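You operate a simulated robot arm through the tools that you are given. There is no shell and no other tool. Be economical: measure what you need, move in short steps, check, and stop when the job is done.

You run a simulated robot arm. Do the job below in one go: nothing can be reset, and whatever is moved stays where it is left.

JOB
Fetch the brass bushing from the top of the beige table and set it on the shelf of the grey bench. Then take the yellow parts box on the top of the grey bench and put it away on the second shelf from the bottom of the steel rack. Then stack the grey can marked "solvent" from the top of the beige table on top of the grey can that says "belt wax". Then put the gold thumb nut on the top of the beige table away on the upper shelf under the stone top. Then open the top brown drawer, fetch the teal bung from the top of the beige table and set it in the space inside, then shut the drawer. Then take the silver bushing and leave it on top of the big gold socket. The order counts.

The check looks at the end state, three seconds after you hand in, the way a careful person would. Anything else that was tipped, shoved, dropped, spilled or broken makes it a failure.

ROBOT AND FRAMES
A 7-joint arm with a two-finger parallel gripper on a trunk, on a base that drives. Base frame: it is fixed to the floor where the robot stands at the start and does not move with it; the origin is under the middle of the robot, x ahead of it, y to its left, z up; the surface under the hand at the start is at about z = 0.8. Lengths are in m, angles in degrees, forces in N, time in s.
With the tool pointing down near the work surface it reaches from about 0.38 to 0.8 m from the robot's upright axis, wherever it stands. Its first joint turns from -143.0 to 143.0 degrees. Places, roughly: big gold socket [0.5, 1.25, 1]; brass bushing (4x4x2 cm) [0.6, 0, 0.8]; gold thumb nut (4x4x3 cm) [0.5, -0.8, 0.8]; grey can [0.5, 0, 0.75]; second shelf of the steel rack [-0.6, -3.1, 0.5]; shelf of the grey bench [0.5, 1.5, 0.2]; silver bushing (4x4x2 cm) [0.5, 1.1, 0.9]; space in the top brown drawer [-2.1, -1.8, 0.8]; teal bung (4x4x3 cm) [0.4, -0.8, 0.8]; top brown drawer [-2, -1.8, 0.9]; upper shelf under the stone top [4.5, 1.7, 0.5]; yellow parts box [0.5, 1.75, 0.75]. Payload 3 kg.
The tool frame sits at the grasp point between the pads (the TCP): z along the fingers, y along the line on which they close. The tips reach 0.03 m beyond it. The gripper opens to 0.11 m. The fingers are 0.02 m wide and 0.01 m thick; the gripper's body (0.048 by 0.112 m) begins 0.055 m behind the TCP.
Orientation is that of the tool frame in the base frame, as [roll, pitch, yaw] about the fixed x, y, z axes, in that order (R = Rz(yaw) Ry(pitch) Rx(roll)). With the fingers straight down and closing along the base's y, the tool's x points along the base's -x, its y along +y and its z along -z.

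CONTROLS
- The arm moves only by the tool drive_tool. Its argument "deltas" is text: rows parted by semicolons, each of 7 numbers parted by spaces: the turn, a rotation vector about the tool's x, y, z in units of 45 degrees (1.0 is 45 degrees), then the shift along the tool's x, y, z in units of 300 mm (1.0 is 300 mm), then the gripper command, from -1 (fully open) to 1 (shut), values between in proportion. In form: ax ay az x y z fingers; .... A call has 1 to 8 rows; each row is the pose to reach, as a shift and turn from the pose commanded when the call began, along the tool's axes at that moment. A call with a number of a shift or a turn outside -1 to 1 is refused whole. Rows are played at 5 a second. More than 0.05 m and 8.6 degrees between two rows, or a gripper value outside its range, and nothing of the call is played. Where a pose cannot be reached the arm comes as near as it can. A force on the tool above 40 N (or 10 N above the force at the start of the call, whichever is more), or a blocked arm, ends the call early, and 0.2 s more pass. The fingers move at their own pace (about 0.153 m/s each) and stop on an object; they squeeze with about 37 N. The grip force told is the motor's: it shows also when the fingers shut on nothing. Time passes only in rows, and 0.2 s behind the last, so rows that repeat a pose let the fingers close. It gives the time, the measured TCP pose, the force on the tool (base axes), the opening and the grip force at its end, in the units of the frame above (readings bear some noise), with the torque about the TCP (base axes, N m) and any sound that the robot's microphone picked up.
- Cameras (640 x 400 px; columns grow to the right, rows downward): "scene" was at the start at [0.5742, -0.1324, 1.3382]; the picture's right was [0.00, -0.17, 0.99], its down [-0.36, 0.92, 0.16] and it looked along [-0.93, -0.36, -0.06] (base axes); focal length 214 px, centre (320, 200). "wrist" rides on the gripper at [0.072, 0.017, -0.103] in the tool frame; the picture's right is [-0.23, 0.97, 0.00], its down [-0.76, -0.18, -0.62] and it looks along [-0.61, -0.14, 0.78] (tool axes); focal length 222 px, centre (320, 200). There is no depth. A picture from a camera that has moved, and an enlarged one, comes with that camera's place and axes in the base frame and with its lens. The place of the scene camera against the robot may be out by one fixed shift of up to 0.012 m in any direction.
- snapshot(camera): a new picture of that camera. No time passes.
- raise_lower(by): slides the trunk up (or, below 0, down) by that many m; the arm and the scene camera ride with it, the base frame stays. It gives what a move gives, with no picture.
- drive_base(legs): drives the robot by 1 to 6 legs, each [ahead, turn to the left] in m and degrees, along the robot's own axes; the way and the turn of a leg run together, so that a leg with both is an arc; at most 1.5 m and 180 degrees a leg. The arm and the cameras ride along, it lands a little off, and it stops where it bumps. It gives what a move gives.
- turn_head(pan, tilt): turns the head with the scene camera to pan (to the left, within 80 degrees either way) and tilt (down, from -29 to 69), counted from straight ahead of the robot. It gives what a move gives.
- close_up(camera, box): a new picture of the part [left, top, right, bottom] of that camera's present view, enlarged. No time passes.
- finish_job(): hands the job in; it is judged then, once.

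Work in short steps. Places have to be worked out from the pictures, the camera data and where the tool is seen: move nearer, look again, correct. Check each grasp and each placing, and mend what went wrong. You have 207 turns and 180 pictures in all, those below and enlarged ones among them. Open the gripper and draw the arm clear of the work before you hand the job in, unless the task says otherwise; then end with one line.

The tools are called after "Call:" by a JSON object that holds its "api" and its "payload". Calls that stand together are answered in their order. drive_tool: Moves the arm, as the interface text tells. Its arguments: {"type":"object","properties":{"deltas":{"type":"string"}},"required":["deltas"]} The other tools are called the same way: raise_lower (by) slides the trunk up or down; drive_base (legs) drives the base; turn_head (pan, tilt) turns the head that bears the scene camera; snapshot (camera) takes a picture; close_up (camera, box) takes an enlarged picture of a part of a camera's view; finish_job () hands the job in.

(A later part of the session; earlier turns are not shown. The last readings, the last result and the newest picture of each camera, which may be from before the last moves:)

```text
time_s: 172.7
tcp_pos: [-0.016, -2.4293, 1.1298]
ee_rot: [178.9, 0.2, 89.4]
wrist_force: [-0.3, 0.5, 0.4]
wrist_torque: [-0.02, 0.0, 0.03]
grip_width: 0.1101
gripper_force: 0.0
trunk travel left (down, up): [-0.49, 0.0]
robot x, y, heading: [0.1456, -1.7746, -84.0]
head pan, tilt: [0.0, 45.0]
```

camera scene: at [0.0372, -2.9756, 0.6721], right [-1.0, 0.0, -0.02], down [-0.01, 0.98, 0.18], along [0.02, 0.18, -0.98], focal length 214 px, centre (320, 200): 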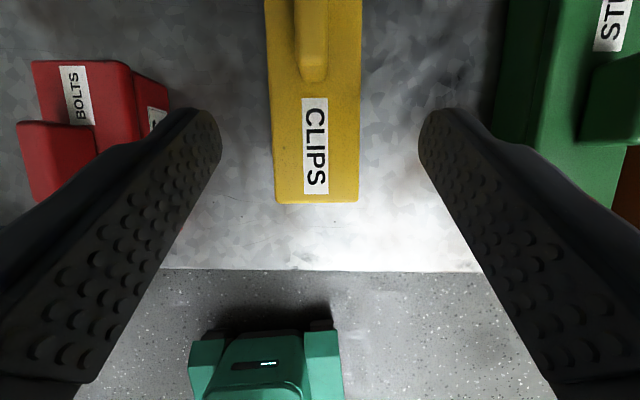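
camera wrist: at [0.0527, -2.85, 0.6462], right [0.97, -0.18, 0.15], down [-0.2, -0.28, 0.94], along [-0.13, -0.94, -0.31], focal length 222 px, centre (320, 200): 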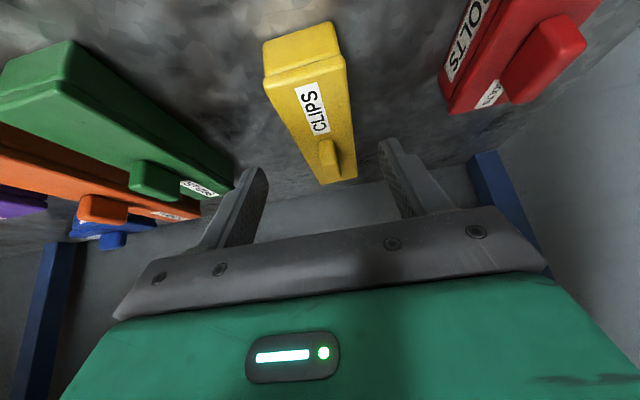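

I'll centre the arm in front of the robot, then turn and drive back to the beige table.

Call:
{"api": "drive_tool", "payload": {"deltas": "0 0 0 0.08 0.12 0 -1;0 0 0 0.16 0.24 0 -1;0 0 0 0.24 0.36 0 -1;0 0 0 0.32 0.48 0 -1;0 0 0 0.4 0.6 0 -1;0 0 0 0.45 0.7 0 -1"}}

Call:
{"api": "drive_base", "payload": {"legs": [[0, -176], [0.9, 0], [0.85, 0], [0, -97]]}}

Call:
{"api": "turn_head", "payload": {"pan": 0, "tilt": 0}}

Call:
{"api": "snapshot", "payload": {"camera": "scene"}}

Call:
{"api": "snapshot", "payload": {"camera": "wrist"}}

```text
time_s: 174.1
tcp_pos: [0.1959, -2.2939, 1.1341]
ee_rot: [178.9, 0.1, 89.4]
wrist_force: [0.0, -0.7, 0.6]
wrist_torque: [-0.02, 0.0, 0.01]
grip_width: 0.1103
gripper_force: 0.1
trunk travel left (down, up): [-0.49, 0.0]
robot x, y, heading: [0.1482, -1.7744, -84.0]
head pan, tilt: [0.0, 45.0]
```

```text
time_s: 180.0
tcp_pos: [-0.2016, -1.3803, 1.1358]
ee_rot: [178.8, 0.4, -54.8]
wrist_force: [-0.4, -0.2, -0.3]
wrist_torque: [0.01, 0.05, -0.04]
grip_width: 0.1098
gripper_force: 0.1
trunk travel left (down, up): [-0.49, 0.0]
robot x, y, heading: [0.0766, -1.8414, 129.9]
head pan, tilt: [0.0, 45.0]
stopped in leg 1: the robot was blocked; the commanded pose is now the measured one
```

```text
time_s: 181.2
tcp_pos: [-0.2006, -1.3808, 1.1356]
ee_rot: [178.7, 0.3, -54.8]
wrist_force: [0.1, 0.7, -0.1]
wrist_torque: [0.01, -0.03, -0.01]
grip_width: 0.1101
gripper_force: 0.0
trunk travel left (down, up): [-0.49, 0.0]
robot x, y, heading: [0.0728, -1.8443, 129.7]
head pan, tilt: [0.0, 0.0]
```

```text
110 pictures are left
camera scene: at [-0.2628, -1.2944, 1.1843], right [0.82, 0.58, -0.02], down [0.58, -0.82, 0.0], along [-0.02, -0.01, -1.0], focal length 214 px, centre (320, 200)
```

scene: 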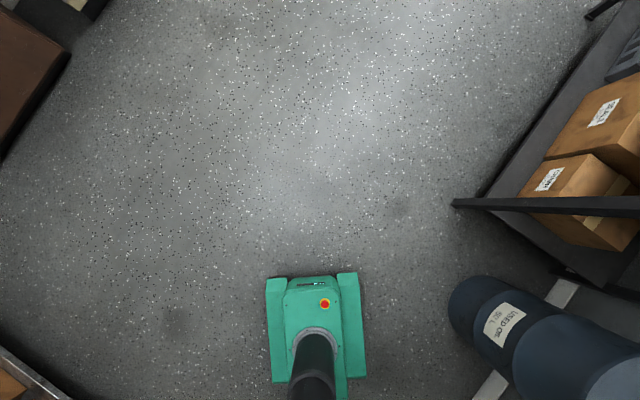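

```text
109 pictures are left
camera wrist: at [-0.1714, -1.45, 1.2387], right [-0.93, -0.38, 0.02], down [-0.28, 0.73, 0.62], along [-0.25, 0.57, -0.78], focal length 222 px, centre (320, 200)
```

wrist: 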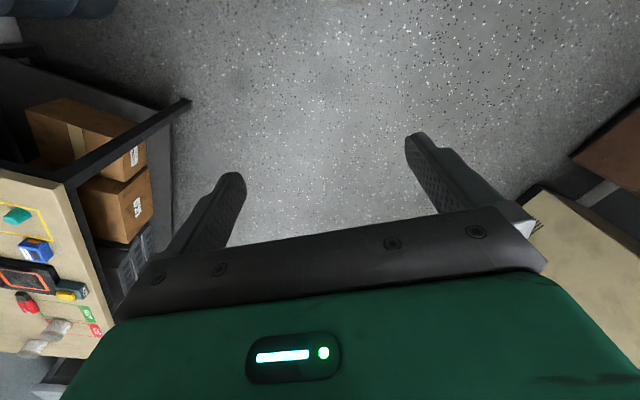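

The turn was blocked again. I'll tilt the head back to see the whole base and what's around it.

Call:
{"api": "turn_head", "payload": {"pan": 0, "tilt": 38}}

Call:
{"api": "snapshot", "payload": {"camera": "scene"}}

```text
time_s: 182.2
tcp_pos: [-0.2015, -1.3808, 1.134]
ee_rot: [178.8, 0.3, -54.9]
wrist_force: [0.3, 0.4, -1.2]
wrist_torque: [-0.01, 0.02, -0.02]
grip_width: 0.11
gripper_force: 0.0
trunk travel left (down, up): [-0.49, 0.0]
robot x, y, heading: [0.0743, -1.8432, 130.0]
head pan, tilt: [0.0, 38.0]
```

```text
108 pictures are left
camera scene: at [-0.2279, -1.3439, 1.1877], right [0.82, 0.58, -0.02], down [0.47, -0.64, 0.61], along [0.34, -0.51, -0.79], focal length 214 px, centre (320, 200)
```

scene: 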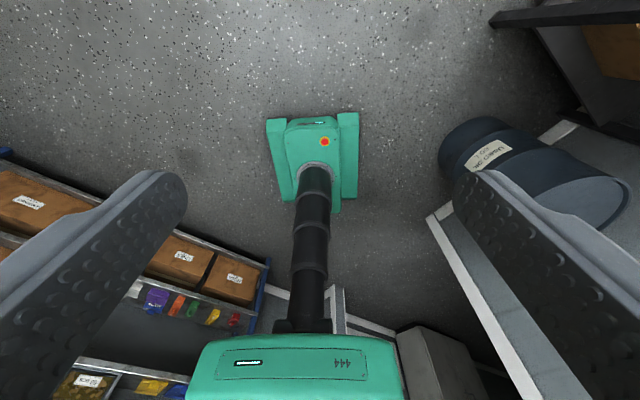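

Nothing is clearly touching the base. I'll try finishing the turn in a small step.

Call:
{"api": "drive_base", "payload": {"legs": [[0.1, 0], [0, -30]]}}

Call:
{"api": "turn_head", "payload": {"pan": -60, "tilt": 30}}

Call:
{"api": "snapshot", "payload": {"camera": "scene"}}

```text
time_s: 184.9
tcp_pos: [0.0044, -1.2219, 1.134]
ee_rot: [178.6, 0.4, -85.2]
wrist_force: [0.0, 1.2, -0.6]
wrist_torque: [-0.02, 0.01, 0.0]
grip_width: 0.1096
gripper_force: 0.1
trunk travel left (down, up): [-0.49, 0.0]
robot x, y, heading: [-0.0186, -1.7641, 99.3]
head pan, tilt: [0.0, 38.0]
```

```text
time_s: 186.2
tcp_pos: [0.0043, -1.2223, 1.1351]
ee_rot: [178.8, 0.4, -85.2]
wrist_force: [0.9, 0.3, 0.0]
wrist_torque: [-0.02, 0.01, 0.01]
grip_width: 0.1101
gripper_force: 0.0
trunk travel left (down, up): [-0.49, 0.0]
robot x, y, heading: [-0.0204, -1.7642, 99.6]
head pan, tilt: [-60.0, 30.0]
```

```text
107 pictures are left
camera scene: at [0.0798, -1.1583, 1.2275], right [0.52, 0.04, 0.85], down [-0.35, -0.9, 0.26], along [0.78, -0.43, -0.45], focal length 214 px, centre (320, 200)
```

scene: 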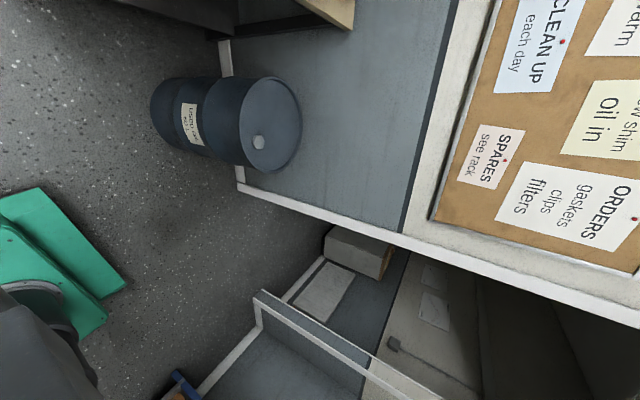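

The base is free and everything around it is still upright. I'll drive back up to the beige table.

Call:
{"api": "drive_base", "payload": {"legs": [[0, -9], [0.9, 0], [0.8, 0], [0, -90]]}}

Call:
{"api": "turn_head", "payload": {"pan": 0, "tilt": 0}}

Call:
{"api": "snapshot", "payload": {"camera": "scene"}}

```text
time_s: 199.4
tcp_pos: [0.4931, -0.1717, 1.1349]
ee_rot: [178.9, 0.2, 175.5]
wrist_force: [-0.3, -1.1, 0.4]
wrist_torque: [0.03, -0.02, 0.0]
grip_width: 0.1102
gripper_force: 0.1
trunk travel left (down, up): [-0.49, 0.0]
robot x, y, heading: [-0.04, 0.0069, -0.4]
head pan, tilt: [-60.0, 30.0]
```

```text
time_s: 200.7
tcp_pos: [0.4925, -0.173, 1.1354]
ee_rot: [178.7, 0.3, 175.5]
wrist_force: [0.1, 0.8, 0.3]
wrist_torque: [-0.02, -0.02, 0.02]
grip_width: 0.1102
gripper_force: 0.0
trunk travel left (down, up): [-0.49, 0.0]
robot x, y, heading: [-0.0392, 0.0029, -0.1]
head pan, tilt: [0.0, 0.0]
```

```text
106 pictures are left
camera scene: at [0.6034, -0.1859, 1.1851], right [-0.08, -1.0, -0.02], down [-1.0, 0.08, 0.0], along [0.01, 0.02, -1.0], focal length 214 px, centre (320, 200)
```

scene: 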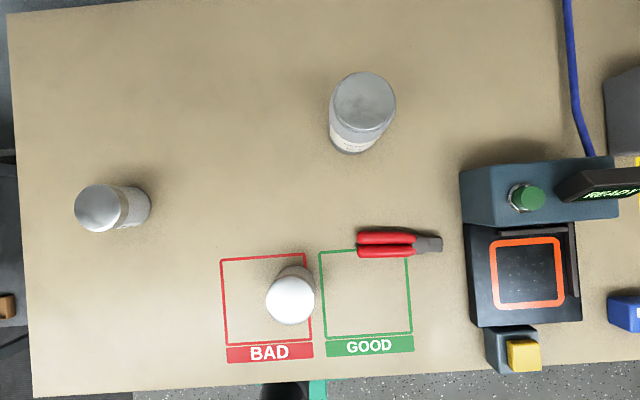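

The solvent can is at about (0.726, -0.247), roughly 0.12 tall and 0.08 across. The belt wax is at about (0.624, 0.176) and short. The solvent can is at the edge of my reach, so I'll shift the base a little.

Call:
{"api": "drive_base", "payload": {"legs": [[0, -70], [0.15, 0], [0, 70]]}}

Call:
{"api": "snapshot", "payload": {"camera": "scene"}}

```text
time_s: 206.4
tcp_pos: [0.1804, -0.6733, 1.1361]
ee_rot: [178.6, 0.0, 121.8]
wrist_force: [-0.1, -0.3, -0.4]
wrist_torque: [0.0, 0.0, -0.01]
grip_width: 0.1098
gripper_force: 0.0
trunk travel left (down, up): [-0.49, 0.0]
robot x, y, heading: [-0.0268, -0.1623, -61.0]
head pan, tilt: [0.0, 0.0]
stopped in leg 3: the robot was blocked; the commanded pose is now the measured one
```

```text
105 pictures are left
camera scene: at [0.2382, -0.7704, 1.1845], right [-0.85, -0.53, -0.02], down [-0.53, 0.85, 0.0], along [0.02, 0.01, -1.0], focal length 214 px, centre (320, 200)
```

scene: 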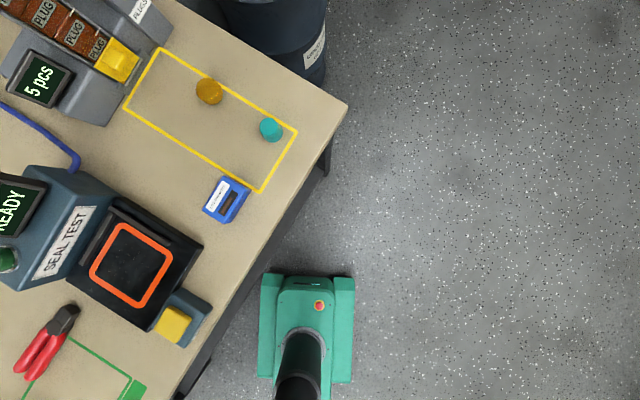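

The base's front corner met the table's underframe. I'll back off a bit, go parallel, then turn in again with more clearance.

Call:
{"api": "drive_base", "payload": {"legs": [[-0.1, 0], [0, -29], [0.12, 0], [0, 90]]}}

Call:
{"api": "snapshot", "payload": {"camera": "scene"}}

```text
time_s: 213.7
tcp_pos: [0.4732, -0.2645, 1.1358]
ee_rot: [178.8, 0.1, -177.5]
wrist_force: [0.0, 0.5, -0.5]
wrist_torque: [-0.01, 0.01, -0.01]
grip_width: 0.1099
gripper_force: 0.0
trunk travel left (down, up): [-0.49, 0.0]
robot x, y, heading: [-0.0698, -0.2547, -0.5]
head pan, tilt: [0.0, 0.0]
```

```text
104 pictures are left
camera scene: at [0.5856, -0.2639, 1.185], right [0.04, -1.0, -0.02], down [-1.0, -0.04, 0.0], along [0.0, 0.02, -1.0], focal length 214 px, centre (320, 200)
```

scene: 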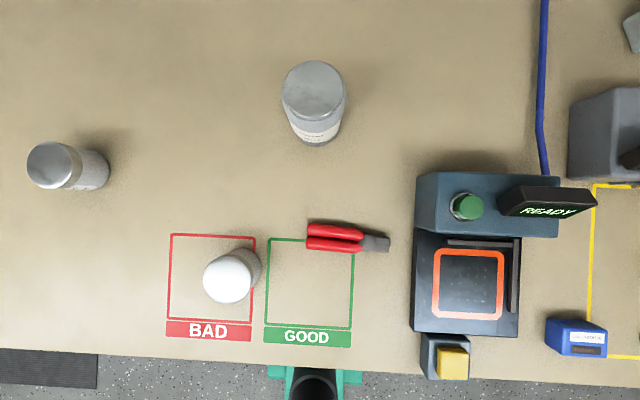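

I'll ease forward 6 cm to bring the solvent can into comfortable reach.

Call:
{"api": "drive_base", "payload": {"legs": [[0.06, 0]]}}

```text
time_s: 214.7
tcp_pos: [0.5351, -0.266, 1.135]
ee_rot: [178.7, 0.0, -177.6]
wrist_force: [0.5, 0.6, -0.6]
wrist_torque: [-0.01, -0.03, 0.01]
grip_width: 0.1101
gripper_force: 0.0
trunk travel left (down, up): [-0.49, 0.0]
robot x, y, heading: [-0.0104, -0.2535, -0.5]
head pan, tilt: [0.0, 0.0]
```

I'm clear and in reach. I'll move the open gripper above the solvent can, levelling the tool's roll.

Call:
{"api": "drive_tool", "payload": {"deltas": "0.01 0 0 -0.106 0.008 0.05 -1;0.02 0 0 -0.212 0.016 0.1 -1;0.029 0 0 -0.318 0.024 0.15 -1;0.029 0 0 -0.424 0.032 0.2 -1;0.029 0 0 -0.53 0.04 0.25 -1;0.029 0 0 -0.637 0.047 0.3 -1;0.029 0 0 -0.637 0.047 0.3 -1"}}

Call:
{"api": "turn_head", "payload": {"pan": 0, "tilt": 45}}

Call:
{"api": "snapshot", "payload": {"camera": "scene"}}

Call:
{"api": "snapshot", "payload": {"camera": "wrist"}}

```text
time_s: 216.3
tcp_pos: [0.7261, -0.2416, 1.0475]
ee_rot: [180.0, 0.0, -177.5]
wrist_force: [0.4, 0.0, 0.1]
wrist_torque: [0.03, 0.02, 0.01]
grip_width: 0.1102
gripper_force: 0.0
trunk travel left (down, up): [-0.49, 0.0]
robot x, y, heading: [-0.0109, -0.253, -0.5]
head pan, tilt: [0.0, 0.0]
```

```text
time_s: 217.4
tcp_pos: [0.725, -0.2421, 1.0474]
ee_rot: [-180.0, 0.1, -177.5]
wrist_force: [0.1, -0.4, 0.1]
wrist_torque: [0.01, -0.02, 0.0]
grip_width: 0.1101
gripper_force: 0.1
trunk travel left (down, up): [-0.49, 0.0]
robot x, y, heading: [-0.0159, -0.2515, -0.4]
head pan, tilt: [0.0, 45.0]
```

```text
103 pictures are left
camera scene: at [0.7655, -0.2441, 1.1047], right [0.04, -1.0, 0.0], down [-0.71, -0.03, 0.71], along [-0.7, -0.03, -0.71], focal length 214 px, centre (320, 200)
```

scene: 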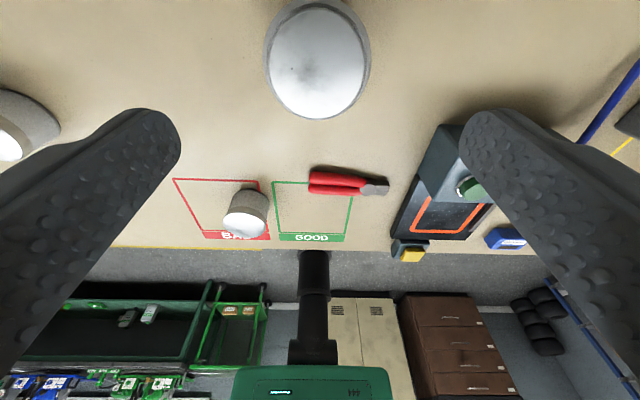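

```text
102 pictures are left
camera wrist: at [0.652, -0.2293, 1.1509], right [0.18, 0.98, 0.0], down [0.77, -0.14, 0.62], along [0.61, -0.12, -0.78], focal length 222 px, centre (320, 200)
```

wrist: 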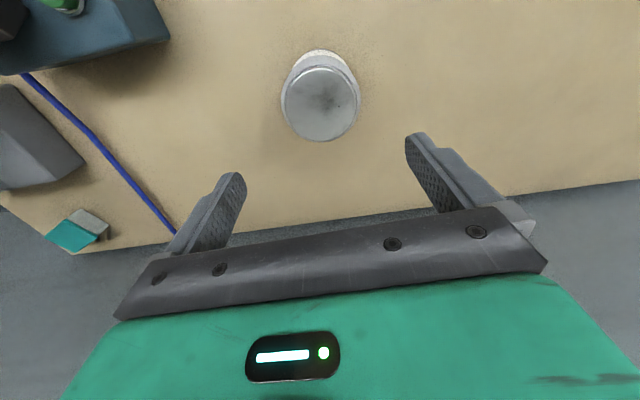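

The can's top centre is at about (0.721, -0.243) with a diameter near 0.085, so it's centred between the fingers. I'll come down around it.

Call:
{"api": "drive_tool", "payload": {"deltas": "0 0 0 0.008 -0.003 0.13 -1;0 0 0 0.013 -0.003 0.26 -1;0 0 0 0.013 -0.003 0.36 -1;0 0 0 0.013 -0.003 0.46 -1;0 0 0 0.013 -0.003 0.55 -1;0 0 0 0.013 -0.003 0.6 -1;0 0 0 0.013 -0.003 0.6 -1"}}

Call:
{"api": "snapshot", "payload": {"camera": "scene"}}

Call:
{"api": "snapshot", "payload": {"camera": "wrist"}}

```text
time_s: 219.0
tcp_pos: [0.7225, -0.242, 0.8664]
ee_rot: [-179.9, 0.2, -177.4]
wrist_force: [0.6, -0.6, 0.3]
wrist_torque: [0.0, 0.01, 0.02]
grip_width: 0.1101
gripper_force: 0.1
trunk travel left (down, up): [-0.49, 0.0]
robot x, y, heading: [-0.0072, -0.2541, -0.7]
head pan, tilt: [0.0, 45.0]
```

```text
101 pictures are left
camera scene: at [0.7626, -0.2439, 0.9254], right [0.04, -1.0, 0.0], down [-0.71, -0.03, 0.71], along [-0.71, -0.03, -0.71], focal length 214 px, centre (320, 200)
```

scene: 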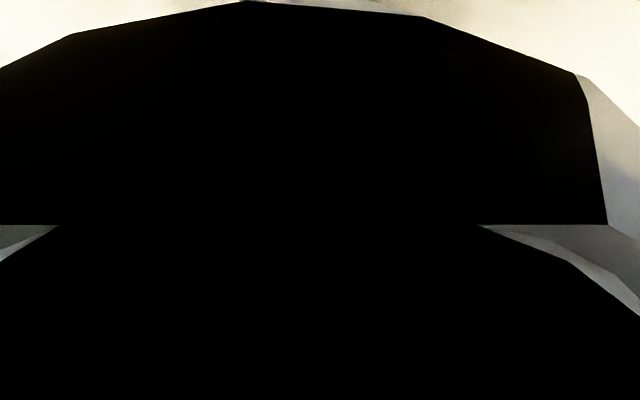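

```text
100 pictures are left
camera wrist: at [0.6492, -0.2291, 0.9715], right [0.18, 0.98, 0.0], down [0.77, -0.14, 0.62], along [0.61, -0.12, -0.78], focal length 222 px, centre (320, 200)
```

wrist: 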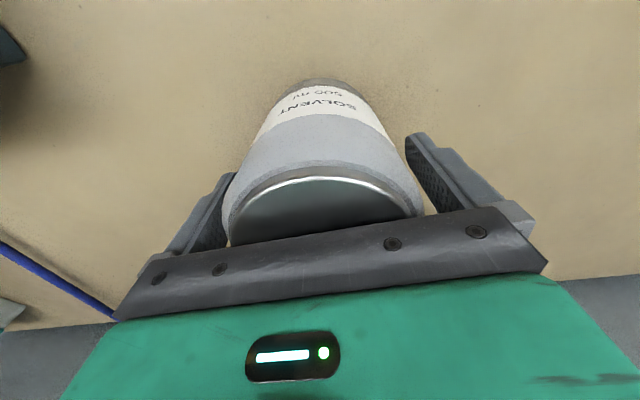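

It's straddled with no contact force. The lid is near the gripper's body, so I'll raise 1 cm and close.

Call:
{"api": "drive_tool", "payload": {"deltas": "0 0 0 0 0 -0.03 -1;0 0 0 0 0 -0.03 -0.7;0 0 0 0 0 -0.03 0;0 0 0 0 0 -0.03 1;0 0 0 0 0 -0.03 1"}}

Call:
{"api": "drive_tool", "payload": {"deltas": "0 0 0 0 0 -0.03 1;0 0 0 0 0 -0.08 1;0 0 0 0 0 -0.14 1;0 0 0 0 0 -0.2 1"}}

Call:
{"api": "snapshot", "payload": {"camera": "wrist"}}

```text
time_s: 220.2
tcp_pos: [0.7233, -0.2428, 0.8773]
ee_rot: [-179.9, 0.1, -177.5]
wrist_force: [2.4, 1.6, 2.3]
wrist_torque: [-0.13, -0.14, 0.07]
grip_width: 0.0829
gripper_force: 37.2
trunk travel left (down, up): [-0.49, 0.0]
robot x, y, heading: [-0.0119, -0.2538, -0.5]
head pan, tilt: [0.0, 45.0]
```

```text
time_s: 221.2
tcp_pos: [0.7203, -0.2433, 0.9341]
ee_rot: [-180.0, 0.0, -177.5]
wrist_force: [-0.7, -0.3, -5.8]
wrist_torque: [0.01, -0.03, 0.0]
grip_width: 0.0825
gripper_force: 36.7
trunk travel left (down, up): [-0.49, 0.0]
robot x, y, heading: [-0.0086, -0.2547, -0.7]
head pan, tilt: [0.0, 45.0]
```

```text
99 pictures are left
camera wrist: at [0.6463, -0.2297, 1.0383], right [0.18, 0.98, 0.0], down [0.77, -0.14, 0.62], along [0.61, -0.12, -0.78], focal length 222 px, centre (320, 200)
```

wrist: 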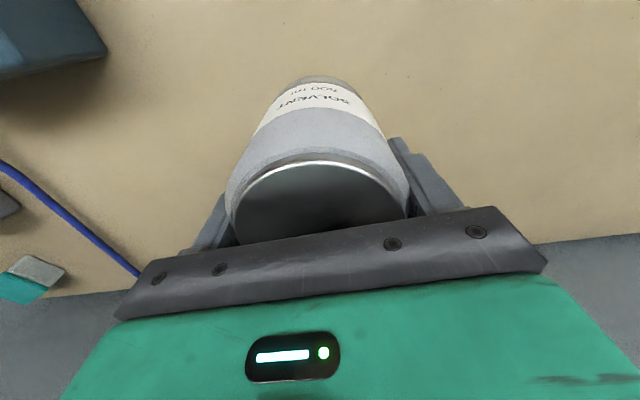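

The can is lifted, weighing about 0.6 kg. I'll raise it and bring it towards the belt wax can.

Call:
{"api": "drive_tool", "payload": {"deltas": "0 0 0 0.02 0.05 -0.12 1;0 0 0 0.06 0.17 -0.22 1;0 0 0 0.1 0.3 -0.3 1;0 0 0 0.15 0.43 -0.37 1;0 0 0 0.2 0.56 -0.44 1;0 0 0 0.25 0.69 -0.487 1;0 0 0 0.3 0.823 -0.487 1;0 0 0 0.3 0.823 -0.487 1"}}

Call:
{"api": "turn_head", "payload": {"pan": 45, "tilt": 0}}

Call:
{"api": "snapshot", "payload": {"camera": "scene"}}

Call:
{"api": "snapshot", "payload": {"camera": "wrist"}}

```text
time_s: 223.0
tcp_pos: [0.6183, 0.001, 1.0829]
ee_rot: [-179.9, 0.1, -177.6]
wrist_force: [-1.1, 0.3, -6.7]
wrist_torque: [-0.03, -0.02, 0.01]
grip_width: 0.0829
gripper_force: 37.2
trunk travel left (down, up): [-0.49, 0.0]
robot x, y, heading: [-0.01, -0.2531, -0.5]
head pan, tilt: [0.0, 45.0]
```

```text
time_s: 224.1
tcp_pos: [0.6192, 0.0012, 1.0828]
ee_rot: [180.0, 0.1, -177.5]
wrist_force: [0.6, 0.6, -6.5]
wrist_torque: [0.0, -0.03, 0.01]
grip_width: 0.0829
gripper_force: 37.1
trunk travel left (down, up): [-0.49, 0.0]
robot x, y, heading: [-0.0107, -0.2529, -0.9]
head pan, tilt: [45.0, 0.0]
```

```text
98 pictures are left
camera scene: at [0.7265, 0.0652, 1.1587], right [0.03, -0.71, -0.71], down [-1.0, -0.04, 0.0], along [-0.03, 0.71, -0.71], focal length 214 px, centre (320, 200)
```

scene: 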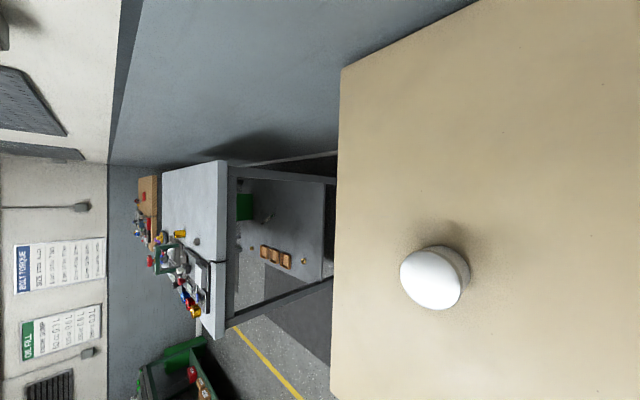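

```text
97 pictures are left
camera wrist: at [0.5451, 0.0133, 1.1872], right [0.18, 0.98, 0.0], down [0.77, -0.14, 0.62], along [0.61, -0.12, -0.78], focal length 222 px, centre (320, 200)
```

wrist: 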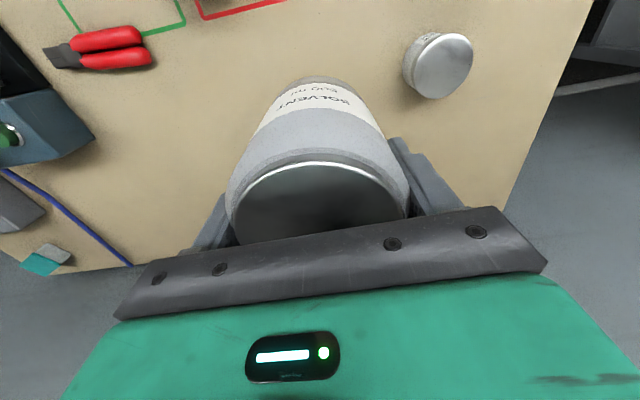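

Both views put the belt wax lid centre at about (0.616, 0.158) with its top at z≈0.855. I'll move over it and come down to just above.

Call:
{"api": "drive_tool", "payload": {"deltas": "0 0 0 -0.003 0.13 0 1;0 0 0 -0.006 0.26 0 1;0 0 0 -0.01 0.39 0 1;0 0 0 -0.013 0.525 0 1;0 0 0 -0.013 0.525 0 1;0 0 0 -0.013 0.525 0.13 1;0 0 0 -0.013 0.525 0.26 1;0 0 0 -0.013 0.525 0.38 1"}}

Call:
{"api": "snapshot", "payload": {"camera": "wrist"}}

Call:
{"api": "turn_head", "payload": {"pan": 0, "tilt": 30}}

Call:
{"api": "snapshot", "payload": {"camera": "scene"}}

```text
time_s: 225.9
tcp_pos: [0.616, 0.158, 0.9678]
ee_rot: [-179.9, 0.0, -177.5]
wrist_force: [-0.1, 0.1, -5.1]
wrist_torque: [-0.02, -0.03, 0.0]
grip_width: 0.0829
gripper_force: 37.5
trunk travel left (down, up): [-0.49, 0.0]
robot x, y, heading: [-0.01, -0.2489, -0.5]
head pan, tilt: [45.0, 0.0]
```

```text
96 pictures are left
camera wrist: at [0.5428, 0.1702, 1.0719], right [0.18, 0.98, 0.0], down [0.77, -0.14, 0.62], along [0.61, -0.12, -0.78], focal length 222 px, centre (320, 200)
```

wrist: 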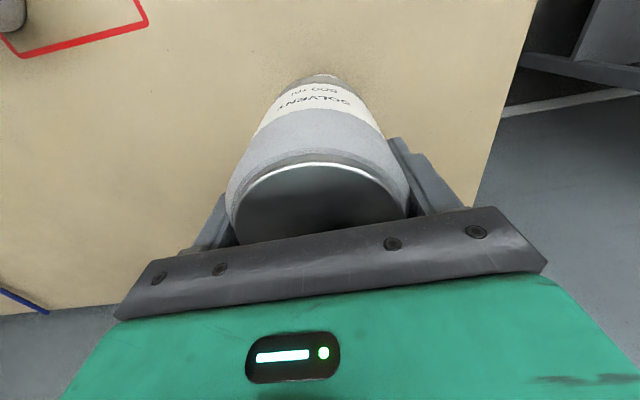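

```text
time_s: 227.1
tcp_pos: [0.6159, 0.1582, 0.9672]
ee_rot: [-179.9, 0.0, -177.5]
wrist_force: [0.4, -0.3, -5.5]
wrist_torque: [0.05, -0.02, -0.01]
grip_width: 0.0826
gripper_force: 36.7
trunk travel left (down, up): [-0.49, 0.0]
robot x, y, heading: [-0.0133, -0.2494, -0.4]
head pan, tilt: [0.0, 30.0]
```

```text
95 pictures are left
camera scene: at [0.6789, 0.1567, 1.0176], right [0.04, -1.0, 0.0], down [-0.87, -0.04, 0.5], along [-0.5, -0.02, -0.87], focal length 214 px, centre (320, 200)
```

scene: 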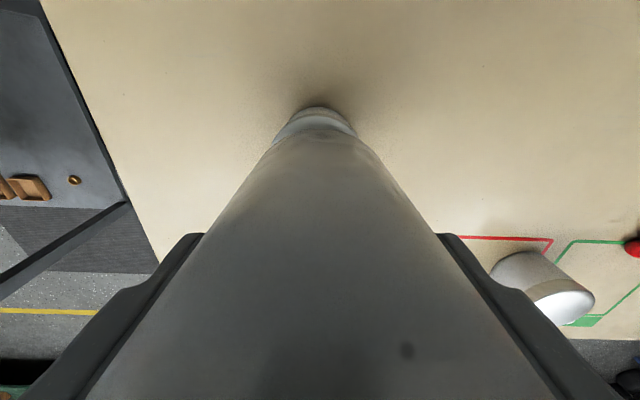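

The two cans look lined up. I'll zoom on the joint to check.

Call:
{"api": "close_up", "payload": {"camera": "scene", "box": [220, 80, 420, 205]}}

```text
3.20 times, centred on (320, 142) of scene
camera zoom: at [0.6789, 0.1567, 1.0176], right [0.04, -1.0, 0.0], down [-0.87, -0.04, 0.5], along [-0.5, -0.02, -0.87], focal length 686 px, centre (320, 384)
```

zoom: 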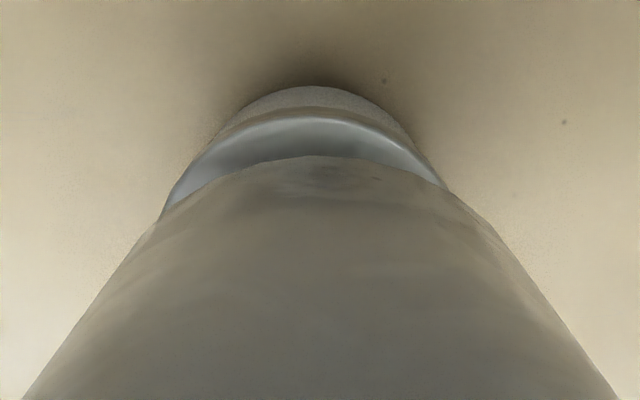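

The edges agree to within about 3 mm. I'll nudge +3 mm in y and lower gently until it touches.

Call:
{"api": "drive_tool", "payload": {"deltas": "0 0 0 0 0.01 0.03 1;0 0 0 0 0.01 0.055 1;0 0 0 0 0.01 0.075 1;0 0 0 0 0.01 0.09 1;0 0 0 0 0.01 0.1 1;0 0 0 0 0.01 0.107 1;0 0 0 0 0.01 0.113 1"}}

```text
time_s: 228.7
tcp_pos: [0.6188, 0.1611, 0.9378]
ee_rot: [180.0, 0.4, -177.7]
wrist_force: [0.4, -4.4, 31.8]
wrist_torque: [-0.78, -0.01, -0.27]
grip_width: 0.082
gripper_force: 35.6
trunk travel left (down, up): [-0.49, 0.0]
robot x, y, heading: [-0.0128, -0.2529, -0.5]
head pan, tilt: [0.0, 30.0]
```

It's in contact. I'll relieve the pressure by about 4 mm of command, then open slowly.

Call:
{"api": "drive_tool", "payload": {"deltas": "0 0 0 0 0 -0.008 1;0 0 0 0 0 -0.012 1;0 0 0 0 0 -0.012 1"}}

```text
time_s: 229.5
tcp_pos: [0.6176, 0.1608, 0.9384]
ee_rot: [-179.9, 0.1, -177.5]
wrist_force: [5.8, 1.1, 9.1]
wrist_torque: [0.21, -0.83, 0.01]
grip_width: 0.0832
gripper_force: 36.8
trunk travel left (down, up): [-0.49, 0.0]
robot x, y, heading: [-0.01, -0.2518, -0.7]
head pan, tilt: [0.0, 30.0]
```

Pressure is light now, so I'll open gradually.

Call:
{"api": "drive_tool", "payload": {"deltas": "0 0 0 0 0 -0.003 0.0;0 0 0 0 0 -0.003 -0.7;0 0 0 0 0 -0.003 -1;0 0 0 0 0 -0.003 -1"}}

Call:
{"api": "snapshot", "payload": {"camera": "wrist"}}

```text
time_s: 230.5
tcp_pos: [0.6176, 0.1603, 0.938]
ee_rot: [179.9, 0.1, -177.4]
wrist_force: [0.3, 0.1, 0.4]
wrist_torque: [0.04, 0.01, -0.02]
grip_width: 0.11
gripper_force: 0.1
trunk travel left (down, up): [-0.49, 0.0]
robot x, y, heading: [-0.0113, -0.2512, -0.4]
head pan, tilt: [0.0, 30.0]
```

```text
93 pictures are left
camera wrist: at [0.5444, 0.1742, 1.0423], right [0.18, 0.98, 0.0], down [0.77, -0.14, 0.62], along [0.61, -0.12, -0.78], focal length 222 px, centre (320, 200)
```

wrist: 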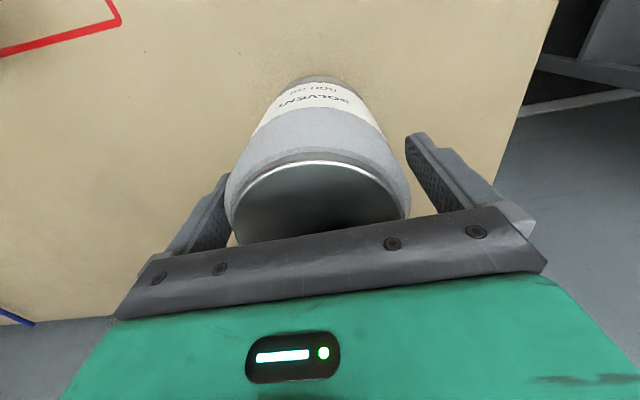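

The can stands free. I'll raise the gripper straight off it.

Call:
{"api": "drive_tool", "payload": {"deltas": "0 0 0 0 -0.01 -0.02 -1;0 0 0 0 -0.01 -0.1 -1;0 0 0 0 -0.01 -0.2 -1;0 0 0 0 -0.01 -0.32 -1;0 0 0 0 -0.01 -0.45 -1;0 0 0 0 -0.01 -0.58 -1;0 0 0 0 -0.01 -0.7 -1"}}

Call:
{"api": "turn_head", "payload": {"pan": 0, "tilt": 45}}

Call:
{"api": "snapshot", "payload": {"camera": "wrist"}}

Call:
{"api": "snapshot", "payload": {"camera": "scene"}}

```text
time_s: 232.1
tcp_pos: [0.6182, 0.1572, 1.1499]
ee_rot: [180.0, 0.1, -177.5]
wrist_force: [-0.2, 0.1, 0.3]
wrist_torque: [-0.01, -0.02, -0.01]
grip_width: 0.11
gripper_force: 0.0
trunk travel left (down, up): [-0.49, 0.0]
robot x, y, heading: [-0.0093, -0.2515, -0.7]
head pan, tilt: [0.0, 30.0]
```

```text
time_s: 232.8
tcp_pos: [0.6186, 0.1586, 1.1503]
ee_rot: [180.0, 0.2, -177.5]
wrist_force: [-0.4, 0.1, 0.3]
wrist_torque: [0.0, 0.01, -0.02]
grip_width: 0.1101
gripper_force: 0.1
trunk travel left (down, up): [-0.49, 0.0]
robot x, y, heading: [-0.0117, -0.2527, -0.4]
head pan, tilt: [0.0, 45.0]
```

```text
92 pictures are left
camera wrist: at [0.5445, 0.1705, 1.2533], right [0.18, 0.98, 0.0], down [0.77, -0.14, 0.62], along [0.61, -0.12, -0.78], focal length 222 px, centre (320, 200)
```

wrist: 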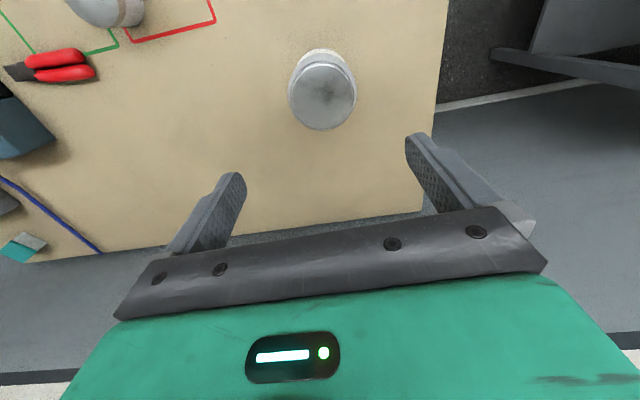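

```text
91 pictures are left
camera scene: at [0.6579, 0.1557, 1.2071], right [0.04, -1.0, 0.0], down [-0.71, -0.03, 0.71], along [-0.7, -0.03, -0.71], focal length 214 px, centre (320, 200)
```

scene: 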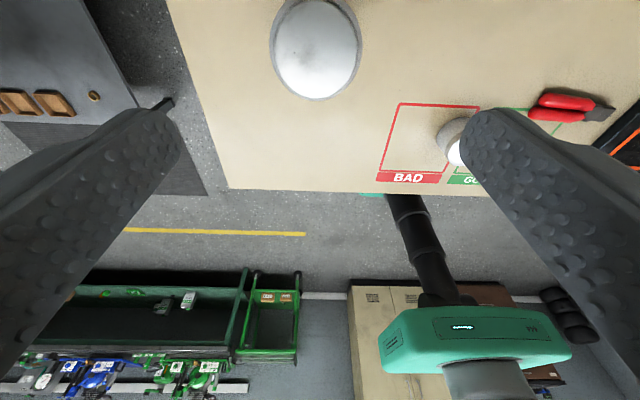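

The solvent can sits squarely on the belt wax. Next is the gold thumb nut, near (0.51, -0.83). I'll draw the arm in, back off, and shift along the table.

Call:
{"api": "drive_tool", "payload": {"deltas": "0 0 0 0.077 -0.135 0 -1;0 0 0 0.154 -0.27 0 -1;0 0 0 0.231 -0.405 0 -1;0 0 0 0.308 -0.54 0 -1;0 0 0 0.386 -0.676 0 -1;0 0 0 0.463 -0.81 0 -1;0 0 0 0.54 -0.947 0 -1"}}

Call:
{"api": "drive_base", "payload": {"legs": [[-0.15, 0], [0, -90], [0.52, 0], [0, 90]]}}

Call:
{"api": "turn_head", "payload": {"pan": 0, "tilt": 0}}

Call:
{"api": "snapshot", "payload": {"camera": "scene"}}

```text
time_s: 234.4
tcp_pos: [0.4657, -0.133, 1.1473]
ee_rot: [-179.9, 0.1, -177.5]
wrist_force: [-0.2, 0.4, -0.8]
wrist_torque: [0.0, -0.03, -0.02]
grip_width: 0.1101
gripper_force: 0.0
trunk travel left (down, up): [-0.49, 0.0]
robot x, y, heading: [-0.0121, -0.2539, -0.6]
head pan, tilt: [0.0, 45.0]
```

```text
time_s: 246.2
tcp_pos: [0.3317, -0.6448, 1.1468]
ee_rot: [-180.0, 0.1, -175.3]
wrist_force: [-0.2, -0.1, -0.3]
wrist_torque: [-0.01, -0.04, 0.03]
grip_width: 0.1103
gripper_force: 0.0
trunk travel left (down, up): [-0.49, 0.0]
robot x, y, heading: [-0.1353, -0.8117, 1.4]
head pan, tilt: [0.0, 45.0]
```

```text
time_s: 247.3
tcp_pos: [0.3325, -0.6448, 1.1493]
ee_rot: [-180.0, 0.1, -175.5]
wrist_force: [-0.7, -0.3, 0.3]
wrist_torque: [0.01, -0.02, -0.01]
grip_width: 0.1101
gripper_force: 0.0
trunk travel left (down, up): [-0.49, 0.0]
robot x, y, heading: [-0.1409, -0.8078, 1.9]
head pan, tilt: [0.0, 0.0]
```

```text
90 pictures are left
camera scene: at [0.4426, -0.6394, 1.1974], right [0.08, -1.0, 0.0], down [-1.0, -0.08, 0.0], along [0.0, 0.0, -1.0], focal length 214 px, centre (320, 200)
```

scene: 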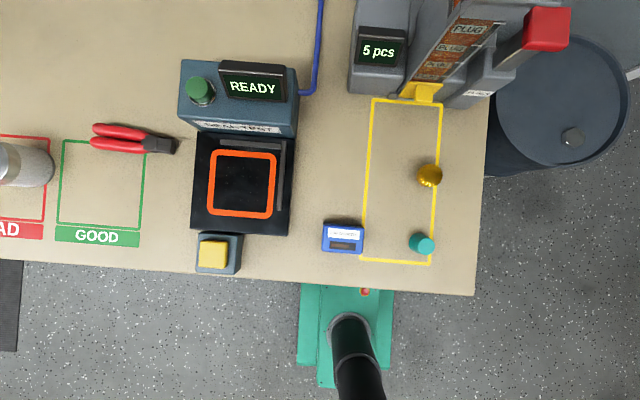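

The nut is at about (0.501, -0.830) and the bung at about (0.381, -0.826). I'll move above the nut.

Call:
{"api": "drive_tool", "payload": {"deltas": "0 0 0 -0.073 -0.094 0.07 -1;0 0 0 -0.146 -0.188 0.14 -1;0 0 0 -0.22 -0.282 0.21 -1;0 0 0 -0.29 -0.376 0.28 -1;0 0 0 -0.365 -0.47 0.36 -1;0 0 0 -0.44 -0.564 0.43 -1;0 0 0 -0.51 -0.658 0.497 -1;0 0 0 -0.51 -0.658 0.497 -1"}}

Call:
{"api": "turn_head", "payload": {"pan": 0, "tilt": 45}}

Call:
{"api": "snapshot", "payload": {"camera": "wrist"}}

Call:
{"api": "snapshot", "payload": {"camera": "scene"}}

```text
time_s: 249.1
tcp_pos: [0.5043, -0.8281, 0.9998]
ee_rot: [-180.0, 0.2, -175.4]
wrist_force: [0.6, -0.1, -1.2]
wrist_torque: [-0.01, 0.06, 0.01]
grip_width: 0.11
gripper_force: 0.1
trunk travel left (down, up): [-0.49, 0.0]
robot x, y, heading: [-0.1391, -0.8117, 1.5]
head pan, tilt: [0.0, 0.0]
```

```text
time_s: 250.2
tcp_pos: [0.5044, -0.8289, 1.0006]
ee_rot: [-180.0, 0.1, -175.4]
wrist_force: [-0.4, 0.2, -0.3]
wrist_torque: [-0.01, 0.01, -0.01]
grip_width: 0.11
gripper_force: 0.0
trunk travel left (down, up): [-0.49, 0.0]
robot x, y, heading: [-0.1416, -0.81, 1.5]
head pan, tilt: [0.0, 45.0]
```

```text
89 pictures are left
camera wrist: at [0.4308, -0.8187, 1.105], right [0.15, 0.99, 0.0], down [0.77, -0.12, 0.62], along [0.62, -0.09, -0.78], focal length 222 px, centre (320, 200)
```

wrist: 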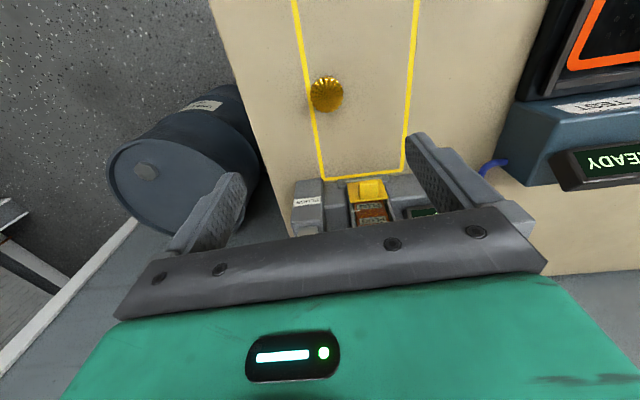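

```text
88 pictures are left
camera scene: at [0.5446, -0.8294, 1.0588], right [0.08, -1.0, 0.0], down [-0.71, -0.06, 0.71], along [-0.7, -0.06, -0.71], focal length 214 px, centre (320, 200)
```

scene: 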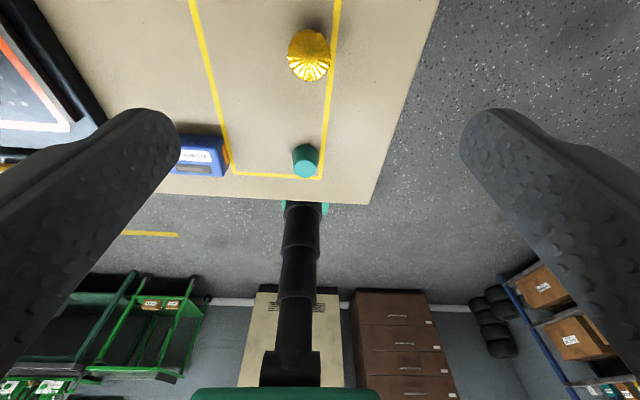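

The nut is at (0.500, -0.821). I'll correct and come down with the opening reduced.

Call:
{"api": "drive_tool", "payload": {"deltas": "0 0 0 0.006 0.014 0.1 -0.5;0 0 0 0.013 0.028 0.2 -0.5;0 0 0 0.013 0.028 0.3 -0.5;0 0 0 0.013 0.028 0.4 -0.5;0 0 0 0.013 0.028 0.48 -0.5;0 0 0 0.013 0.028 0.53 -0.5;0 0 0 0.013 0.028 0.53 -0.5"}}

Call:
{"api": "snapshot", "payload": {"camera": "scene"}}

Call:
{"api": "snapshot", "payload": {"camera": "wrist"}}

```text
time_s: 251.8
tcp_pos: [0.4977, -0.8203, 0.8394]
ee_rot: [-180.0, 0.0, -175.4]
wrist_force: [-0.1, 0.2, 0.2]
wrist_torque: [-0.02, -0.02, 0.03]
grip_width: 0.0826
gripper_force: 0.1
trunk travel left (down, up): [-0.49, 0.0]
robot x, y, heading: [-0.1389, -0.8097, 1.5]
head pan, tilt: [0.0, 45.0]
```

```text
87 pictures are left
camera scene: at [0.5373, -0.8212, 0.8974], right [0.08, -1.0, 0.0], down [-0.71, -0.06, 0.71], along [-0.7, -0.06, -0.71], focal length 214 px, centre (320, 200)
```

scene: 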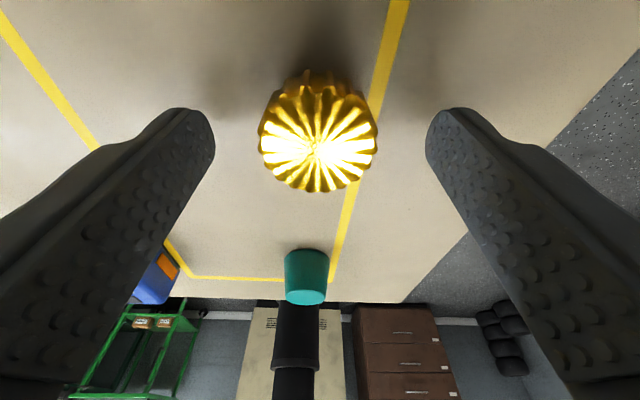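

```text
86 pictures are left
camera wrist: at [0.4236, -0.8106, 0.9435], right [0.15, 0.99, 0.0], down [0.77, -0.12, 0.62], along [0.62, -0.09, -0.78], focal length 222 px, centre (320, 200)
```

wrist: 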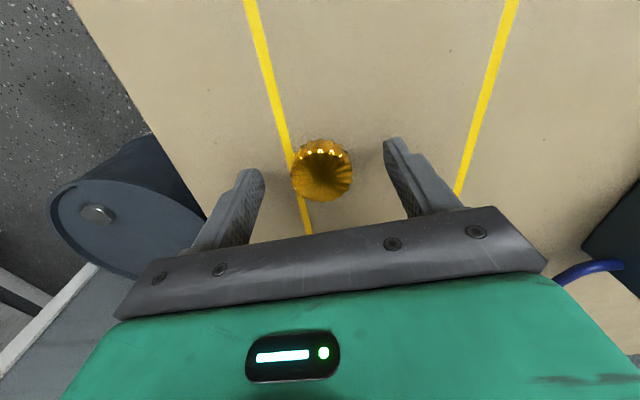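

It's centred. I'll come down 5 mm, close, and lift gently.

Call:
{"api": "drive_tool", "payload": {"deltas": "0 0 0 0 0 0.018 -0.5;0 0 0 0 0 0.018 0;0 0 0 0 0 0.018 1;0 0 0 0 0 0.018 1;0 0 0 0 0 0.018 1"}}

Call:
{"api": "drive_tool", "payload": {"deltas": "0 0 0 0 0 -0.02 1;0 0 0 0 0 -0.06 1;0 0 0 0 0 -0.1 1;0 0 0 0 0 -0.16 1"}}

Call:
{"api": "close_up", "payload": {"camera": "scene", "box": [160, 50, 480, 250]}}

```text
time_s: 253.0
tcp_pos: [0.4967, -0.8202, 0.8348]
ee_rot: [-180.0, 0.1, -175.3]
wrist_force: [-0.2, -0.1, -0.3]
wrist_torque: [0.03, 0.0, 0.02]
grip_width: 0.0359
gripper_force: 36.8
trunk travel left (down, up): [-0.49, 0.0]
robot x, y, heading: [-0.1417, -0.8116, 1.4]
head pan, tilt: [0.0, 45.0]
```

```text
time_s: 254.0
tcp_pos: [0.4952, -0.8194, 0.8841]
ee_rot: [180.0, 0.0, -175.3]
wrist_force: [-0.7, 0.3, -1.0]
wrist_torque: [-0.01, -0.01, 0.03]
grip_width: 0.0362
gripper_force: 37.2
trunk travel left (down, up): [-0.49, 0.0]
robot x, y, heading: [-0.1401, -0.806, 1.3]
head pan, tilt: [0.0, 45.0]
```

```text
2.00 times, centred on (320, 150) of scene
camera zoom: at [0.5359, -0.8203, 0.9409], right [0.08, -1.0, 0.0], down [-0.71, -0.06, 0.71], along [-0.7, -0.06, -0.71], focal length 429 px, centre (320, 300)
```

zoom: 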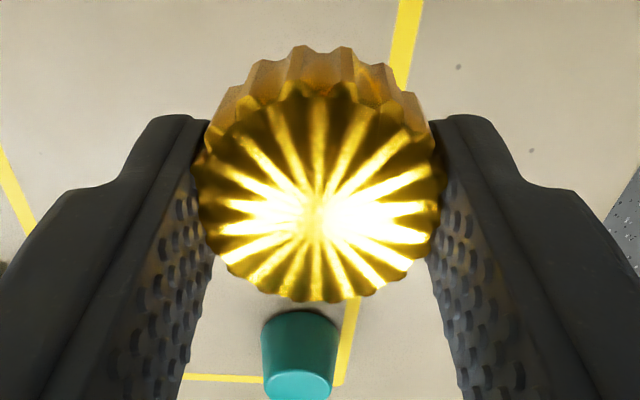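

The nut is held. I'll lift it, draw in, and drive down towards the doorway in the partition at x≈1, y≈-2.35.

Call:
{"api": "drive_tool", "payload": {"deltas": "0 0 0 0.02 0 -0.1 1;0 0 0 0.06 0 -0.22 1;0 0 0 0.1 0 -0.34 1;0 0 0 0.15 0 -0.46 1;0 0 0 0.2 0 -0.58 1;0 0 0 0.25 0 -0.7 1;0 0 0 0.3 0 -0.8 1;0 0 0 0.35 0 -0.88 1"}}

Call:
{"api": "drive_base", "payload": {"legs": [[-0.2, 0], [0, -90], [1.5, 0], [0, 90]]}}

Call:
{"api": "turn_head", "payload": {"pan": 0, "tilt": -29}}

Call:
{"api": "snapshot", "payload": {"camera": "scene"}}

Call:
{"api": "snapshot", "payload": {"camera": "wrist"}}

```text
time_s: 255.8
tcp_pos: [0.389, -0.8287, 1.1471]
ee_rot: [-180.0, 0.1, -175.4]
wrist_force: [-0.3, 0.2, 0.1]
wrist_torque: [0.0, 0.01, 0.02]
grip_width: 0.0359
gripper_force: 36.4
trunk travel left (down, up): [-0.49, 0.0]
robot x, y, heading: [-0.1406, -0.8104, 1.3]
head pan, tilt: [0.0, 45.0]
```

```text
time_s: 267.8
tcp_pos: [-0.3015, -2.7987, 1.1428]
ee_rot: [179.9, -0.9, 95.1]
wrist_force: [3.9, 8.4, -8.9]
wrist_torque: [-0.22, 0.28, 0.15]
grip_width: 0.0359
gripper_force: 37.3
trunk travel left (down, up): [-0.49, 0.0]
robot x, y, heading: [-0.2871, -2.2739, -90.3]
head pan, tilt: [0.0, 45.0]
stopped in leg 3: the force on the tool passed its limit at 58 N (the readings are from after the stop); the commanded pose is now the measured one
```

```text
time_s: 269.3
tcp_pos: [-0.3037, -2.7923, 1.1385]
ee_rot: [179.7, -2.4, 95.2]
wrist_force: [-4.0, 78.6, -162.1]
wrist_torque: [12.58, 1.69, 0.52]
grip_width: 0.0362
gripper_force: 36.3
trunk travel left (down, up): [-0.49, 0.0]
robot x, y, heading: [-0.2863, -2.2761, -90.6]
head pan, tilt: [0.0, -28.6]
```

```text
84 pictures are left
camera scene: at [-0.2914, -2.927, 1.189], right [-1.0, -0.09, 0.0], down [-0.09, 0.98, -0.17], along [0.02, -0.17, -0.98], focal length 214 px, centre (320, 200)
```

scene: 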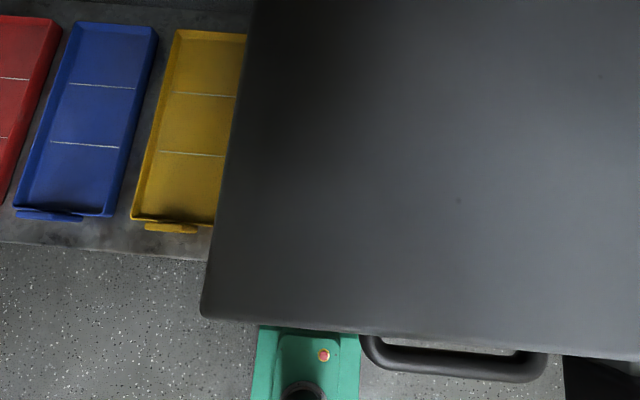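

```text
83 pictures are left
camera wrist: at [-0.2934, -2.725, 1.2451], right [0.99, -0.14, 0.0], down [-0.11, -0.8, 0.59], along [-0.09, -0.58, -0.81], focal length 222 px, centre (320, 200)
```

wrist: 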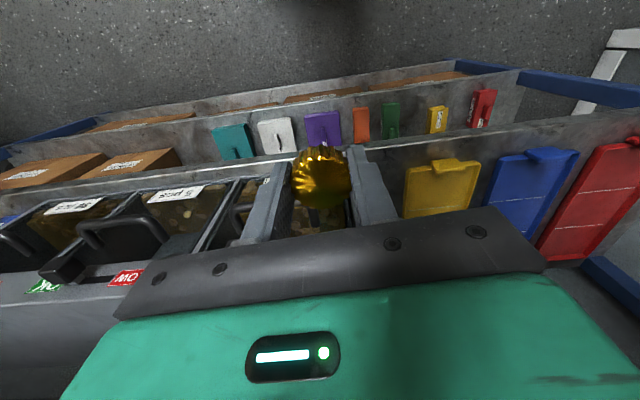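

The hand met the bin unit on the rack, and the head turn added force. I'll undo the head turn and reverse away at once.

Call:
{"api": "turn_head", "payload": {"pan": 0, "tilt": 45}}

Call:
{"api": "drive_base", "payload": {"legs": [[-0.1, 0]]}}

Call:
{"api": "snapshot", "payload": {"camera": "wrist"}}

```text
time_s: 270.7
tcp_pos: [-0.3016, -2.8056, 1.1388]
ee_rot: [179.8, -1.6, 95.1]
wrist_force: [6.7, 15.8, -154.1]
wrist_torque: [7.57, 1.96, -0.72]
grip_width: 0.0359
gripper_force: 37.4
trunk travel left (down, up): [-0.49, 0.0]
robot x, y, heading: [-0.2832, -2.2746, -90.0]
head pan, tilt: [0.0, 45.0]
```

```text
time_s: 271.9
tcp_pos: [-0.3051, -2.6979, 1.1441]
ee_rot: [179.8, -0.9, 94.8]
wrist_force: [0.3, 0.2, -0.2]
wrist_torque: [0.0, -0.01, -0.03]
grip_width: 0.0362
gripper_force: 37.0
trunk travel left (down, up): [-0.49, 0.0]
robot x, y, heading: [-0.2861, -2.1707, -90.4]
head pan, tilt: [0.0, 45.0]
```

```text
82 pictures are left
camera wrist: at [-0.2946, -2.6259, 1.249], right [0.99, -0.14, 0.0], down [-0.11, -0.78, 0.61], along [-0.09, -0.6, -0.79], focal length 222 px, centre (320, 200)
```

wrist: 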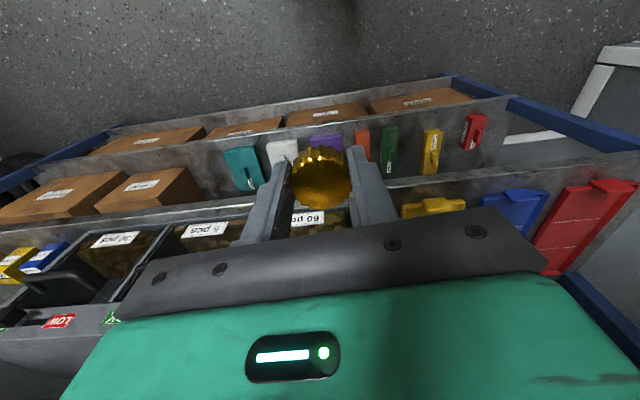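

I'm free and the nut is still held. I'll back off further and check the rack for any disturbance.

Call:
{"api": "drive_base", "payload": {"legs": [[-0.4, 0]]}}

Call:
{"api": "turn_head", "payload": {"pan": 0, "tilt": -29}}

Call:
{"api": "snapshot", "payload": {"camera": "scene"}}

Call:
{"api": "close_up", "payload": {"camera": "wrist", "box": [0, 0, 640, 400]}}

```text
time_s: 274.4
tcp_pos: [-0.3052, -2.2837, 1.144]
ee_rot: [179.8, -0.8, 94.3]
wrist_force: [-0.1, -0.3, -1.6]
wrist_torque: [0.04, -0.01, 0.0]
grip_width: 0.0357
gripper_force: 36.8
trunk travel left (down, up): [-0.49, 0.0]
robot x, y, heading: [-0.2826, -1.7585, -90.8]
head pan, tilt: [0.0, 45.0]
```

```text
time_s: 275.9
tcp_pos: [-0.3057, -2.284, 1.1452]
ee_rot: [179.8, -0.8, 94.3]
wrist_force: [-0.2, -0.3, -0.5]
wrist_torque: [-0.02, 0.02, -0.03]
grip_width: 0.0361
gripper_force: 36.7
trunk travel left (down, up): [-0.49, 0.0]
robot x, y, heading: [-0.2821, -1.7592, -91.0]
head pan, tilt: [0.0, -28.6]
```

```text
81 pictures are left
camera scene: at [-0.2936, -2.4371, 1.2151], right [-1.0, -0.08, 0.0], down [-0.07, 0.88, -0.47], along [0.04, -0.46, -0.88], focal length 214 px, centre (320, 200)
```

scene: 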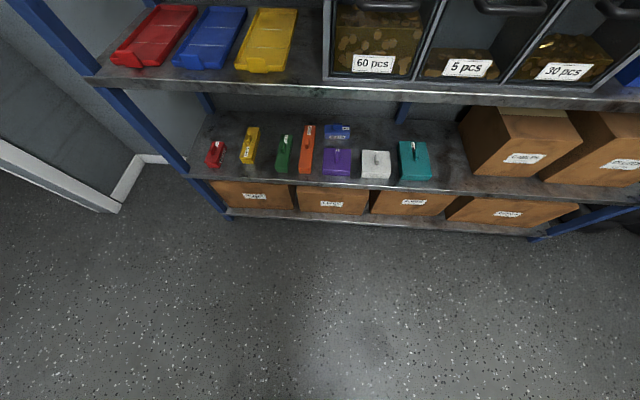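

```text
1.00 times, centred on (320, 200) of wrist (not enlarged: the box is as wide or as high as the picture)
camera zoom: at [-0.2947, -2.2119, 1.2504], right [0.99, -0.15, 0.0], down [-0.12, -0.78, 0.61], along [-0.09, -0.6, -0.79], focal length 222 px, centre (320, 200)
```

zoom: 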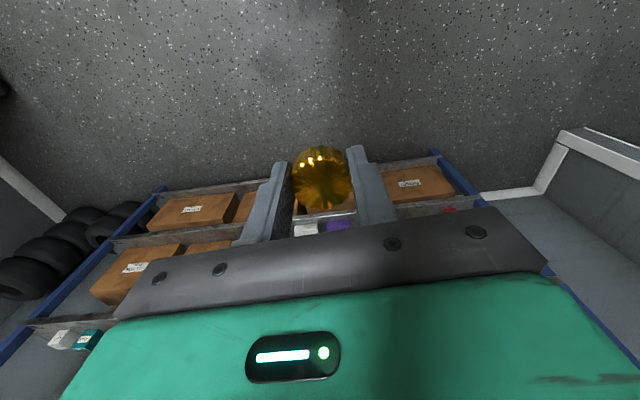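

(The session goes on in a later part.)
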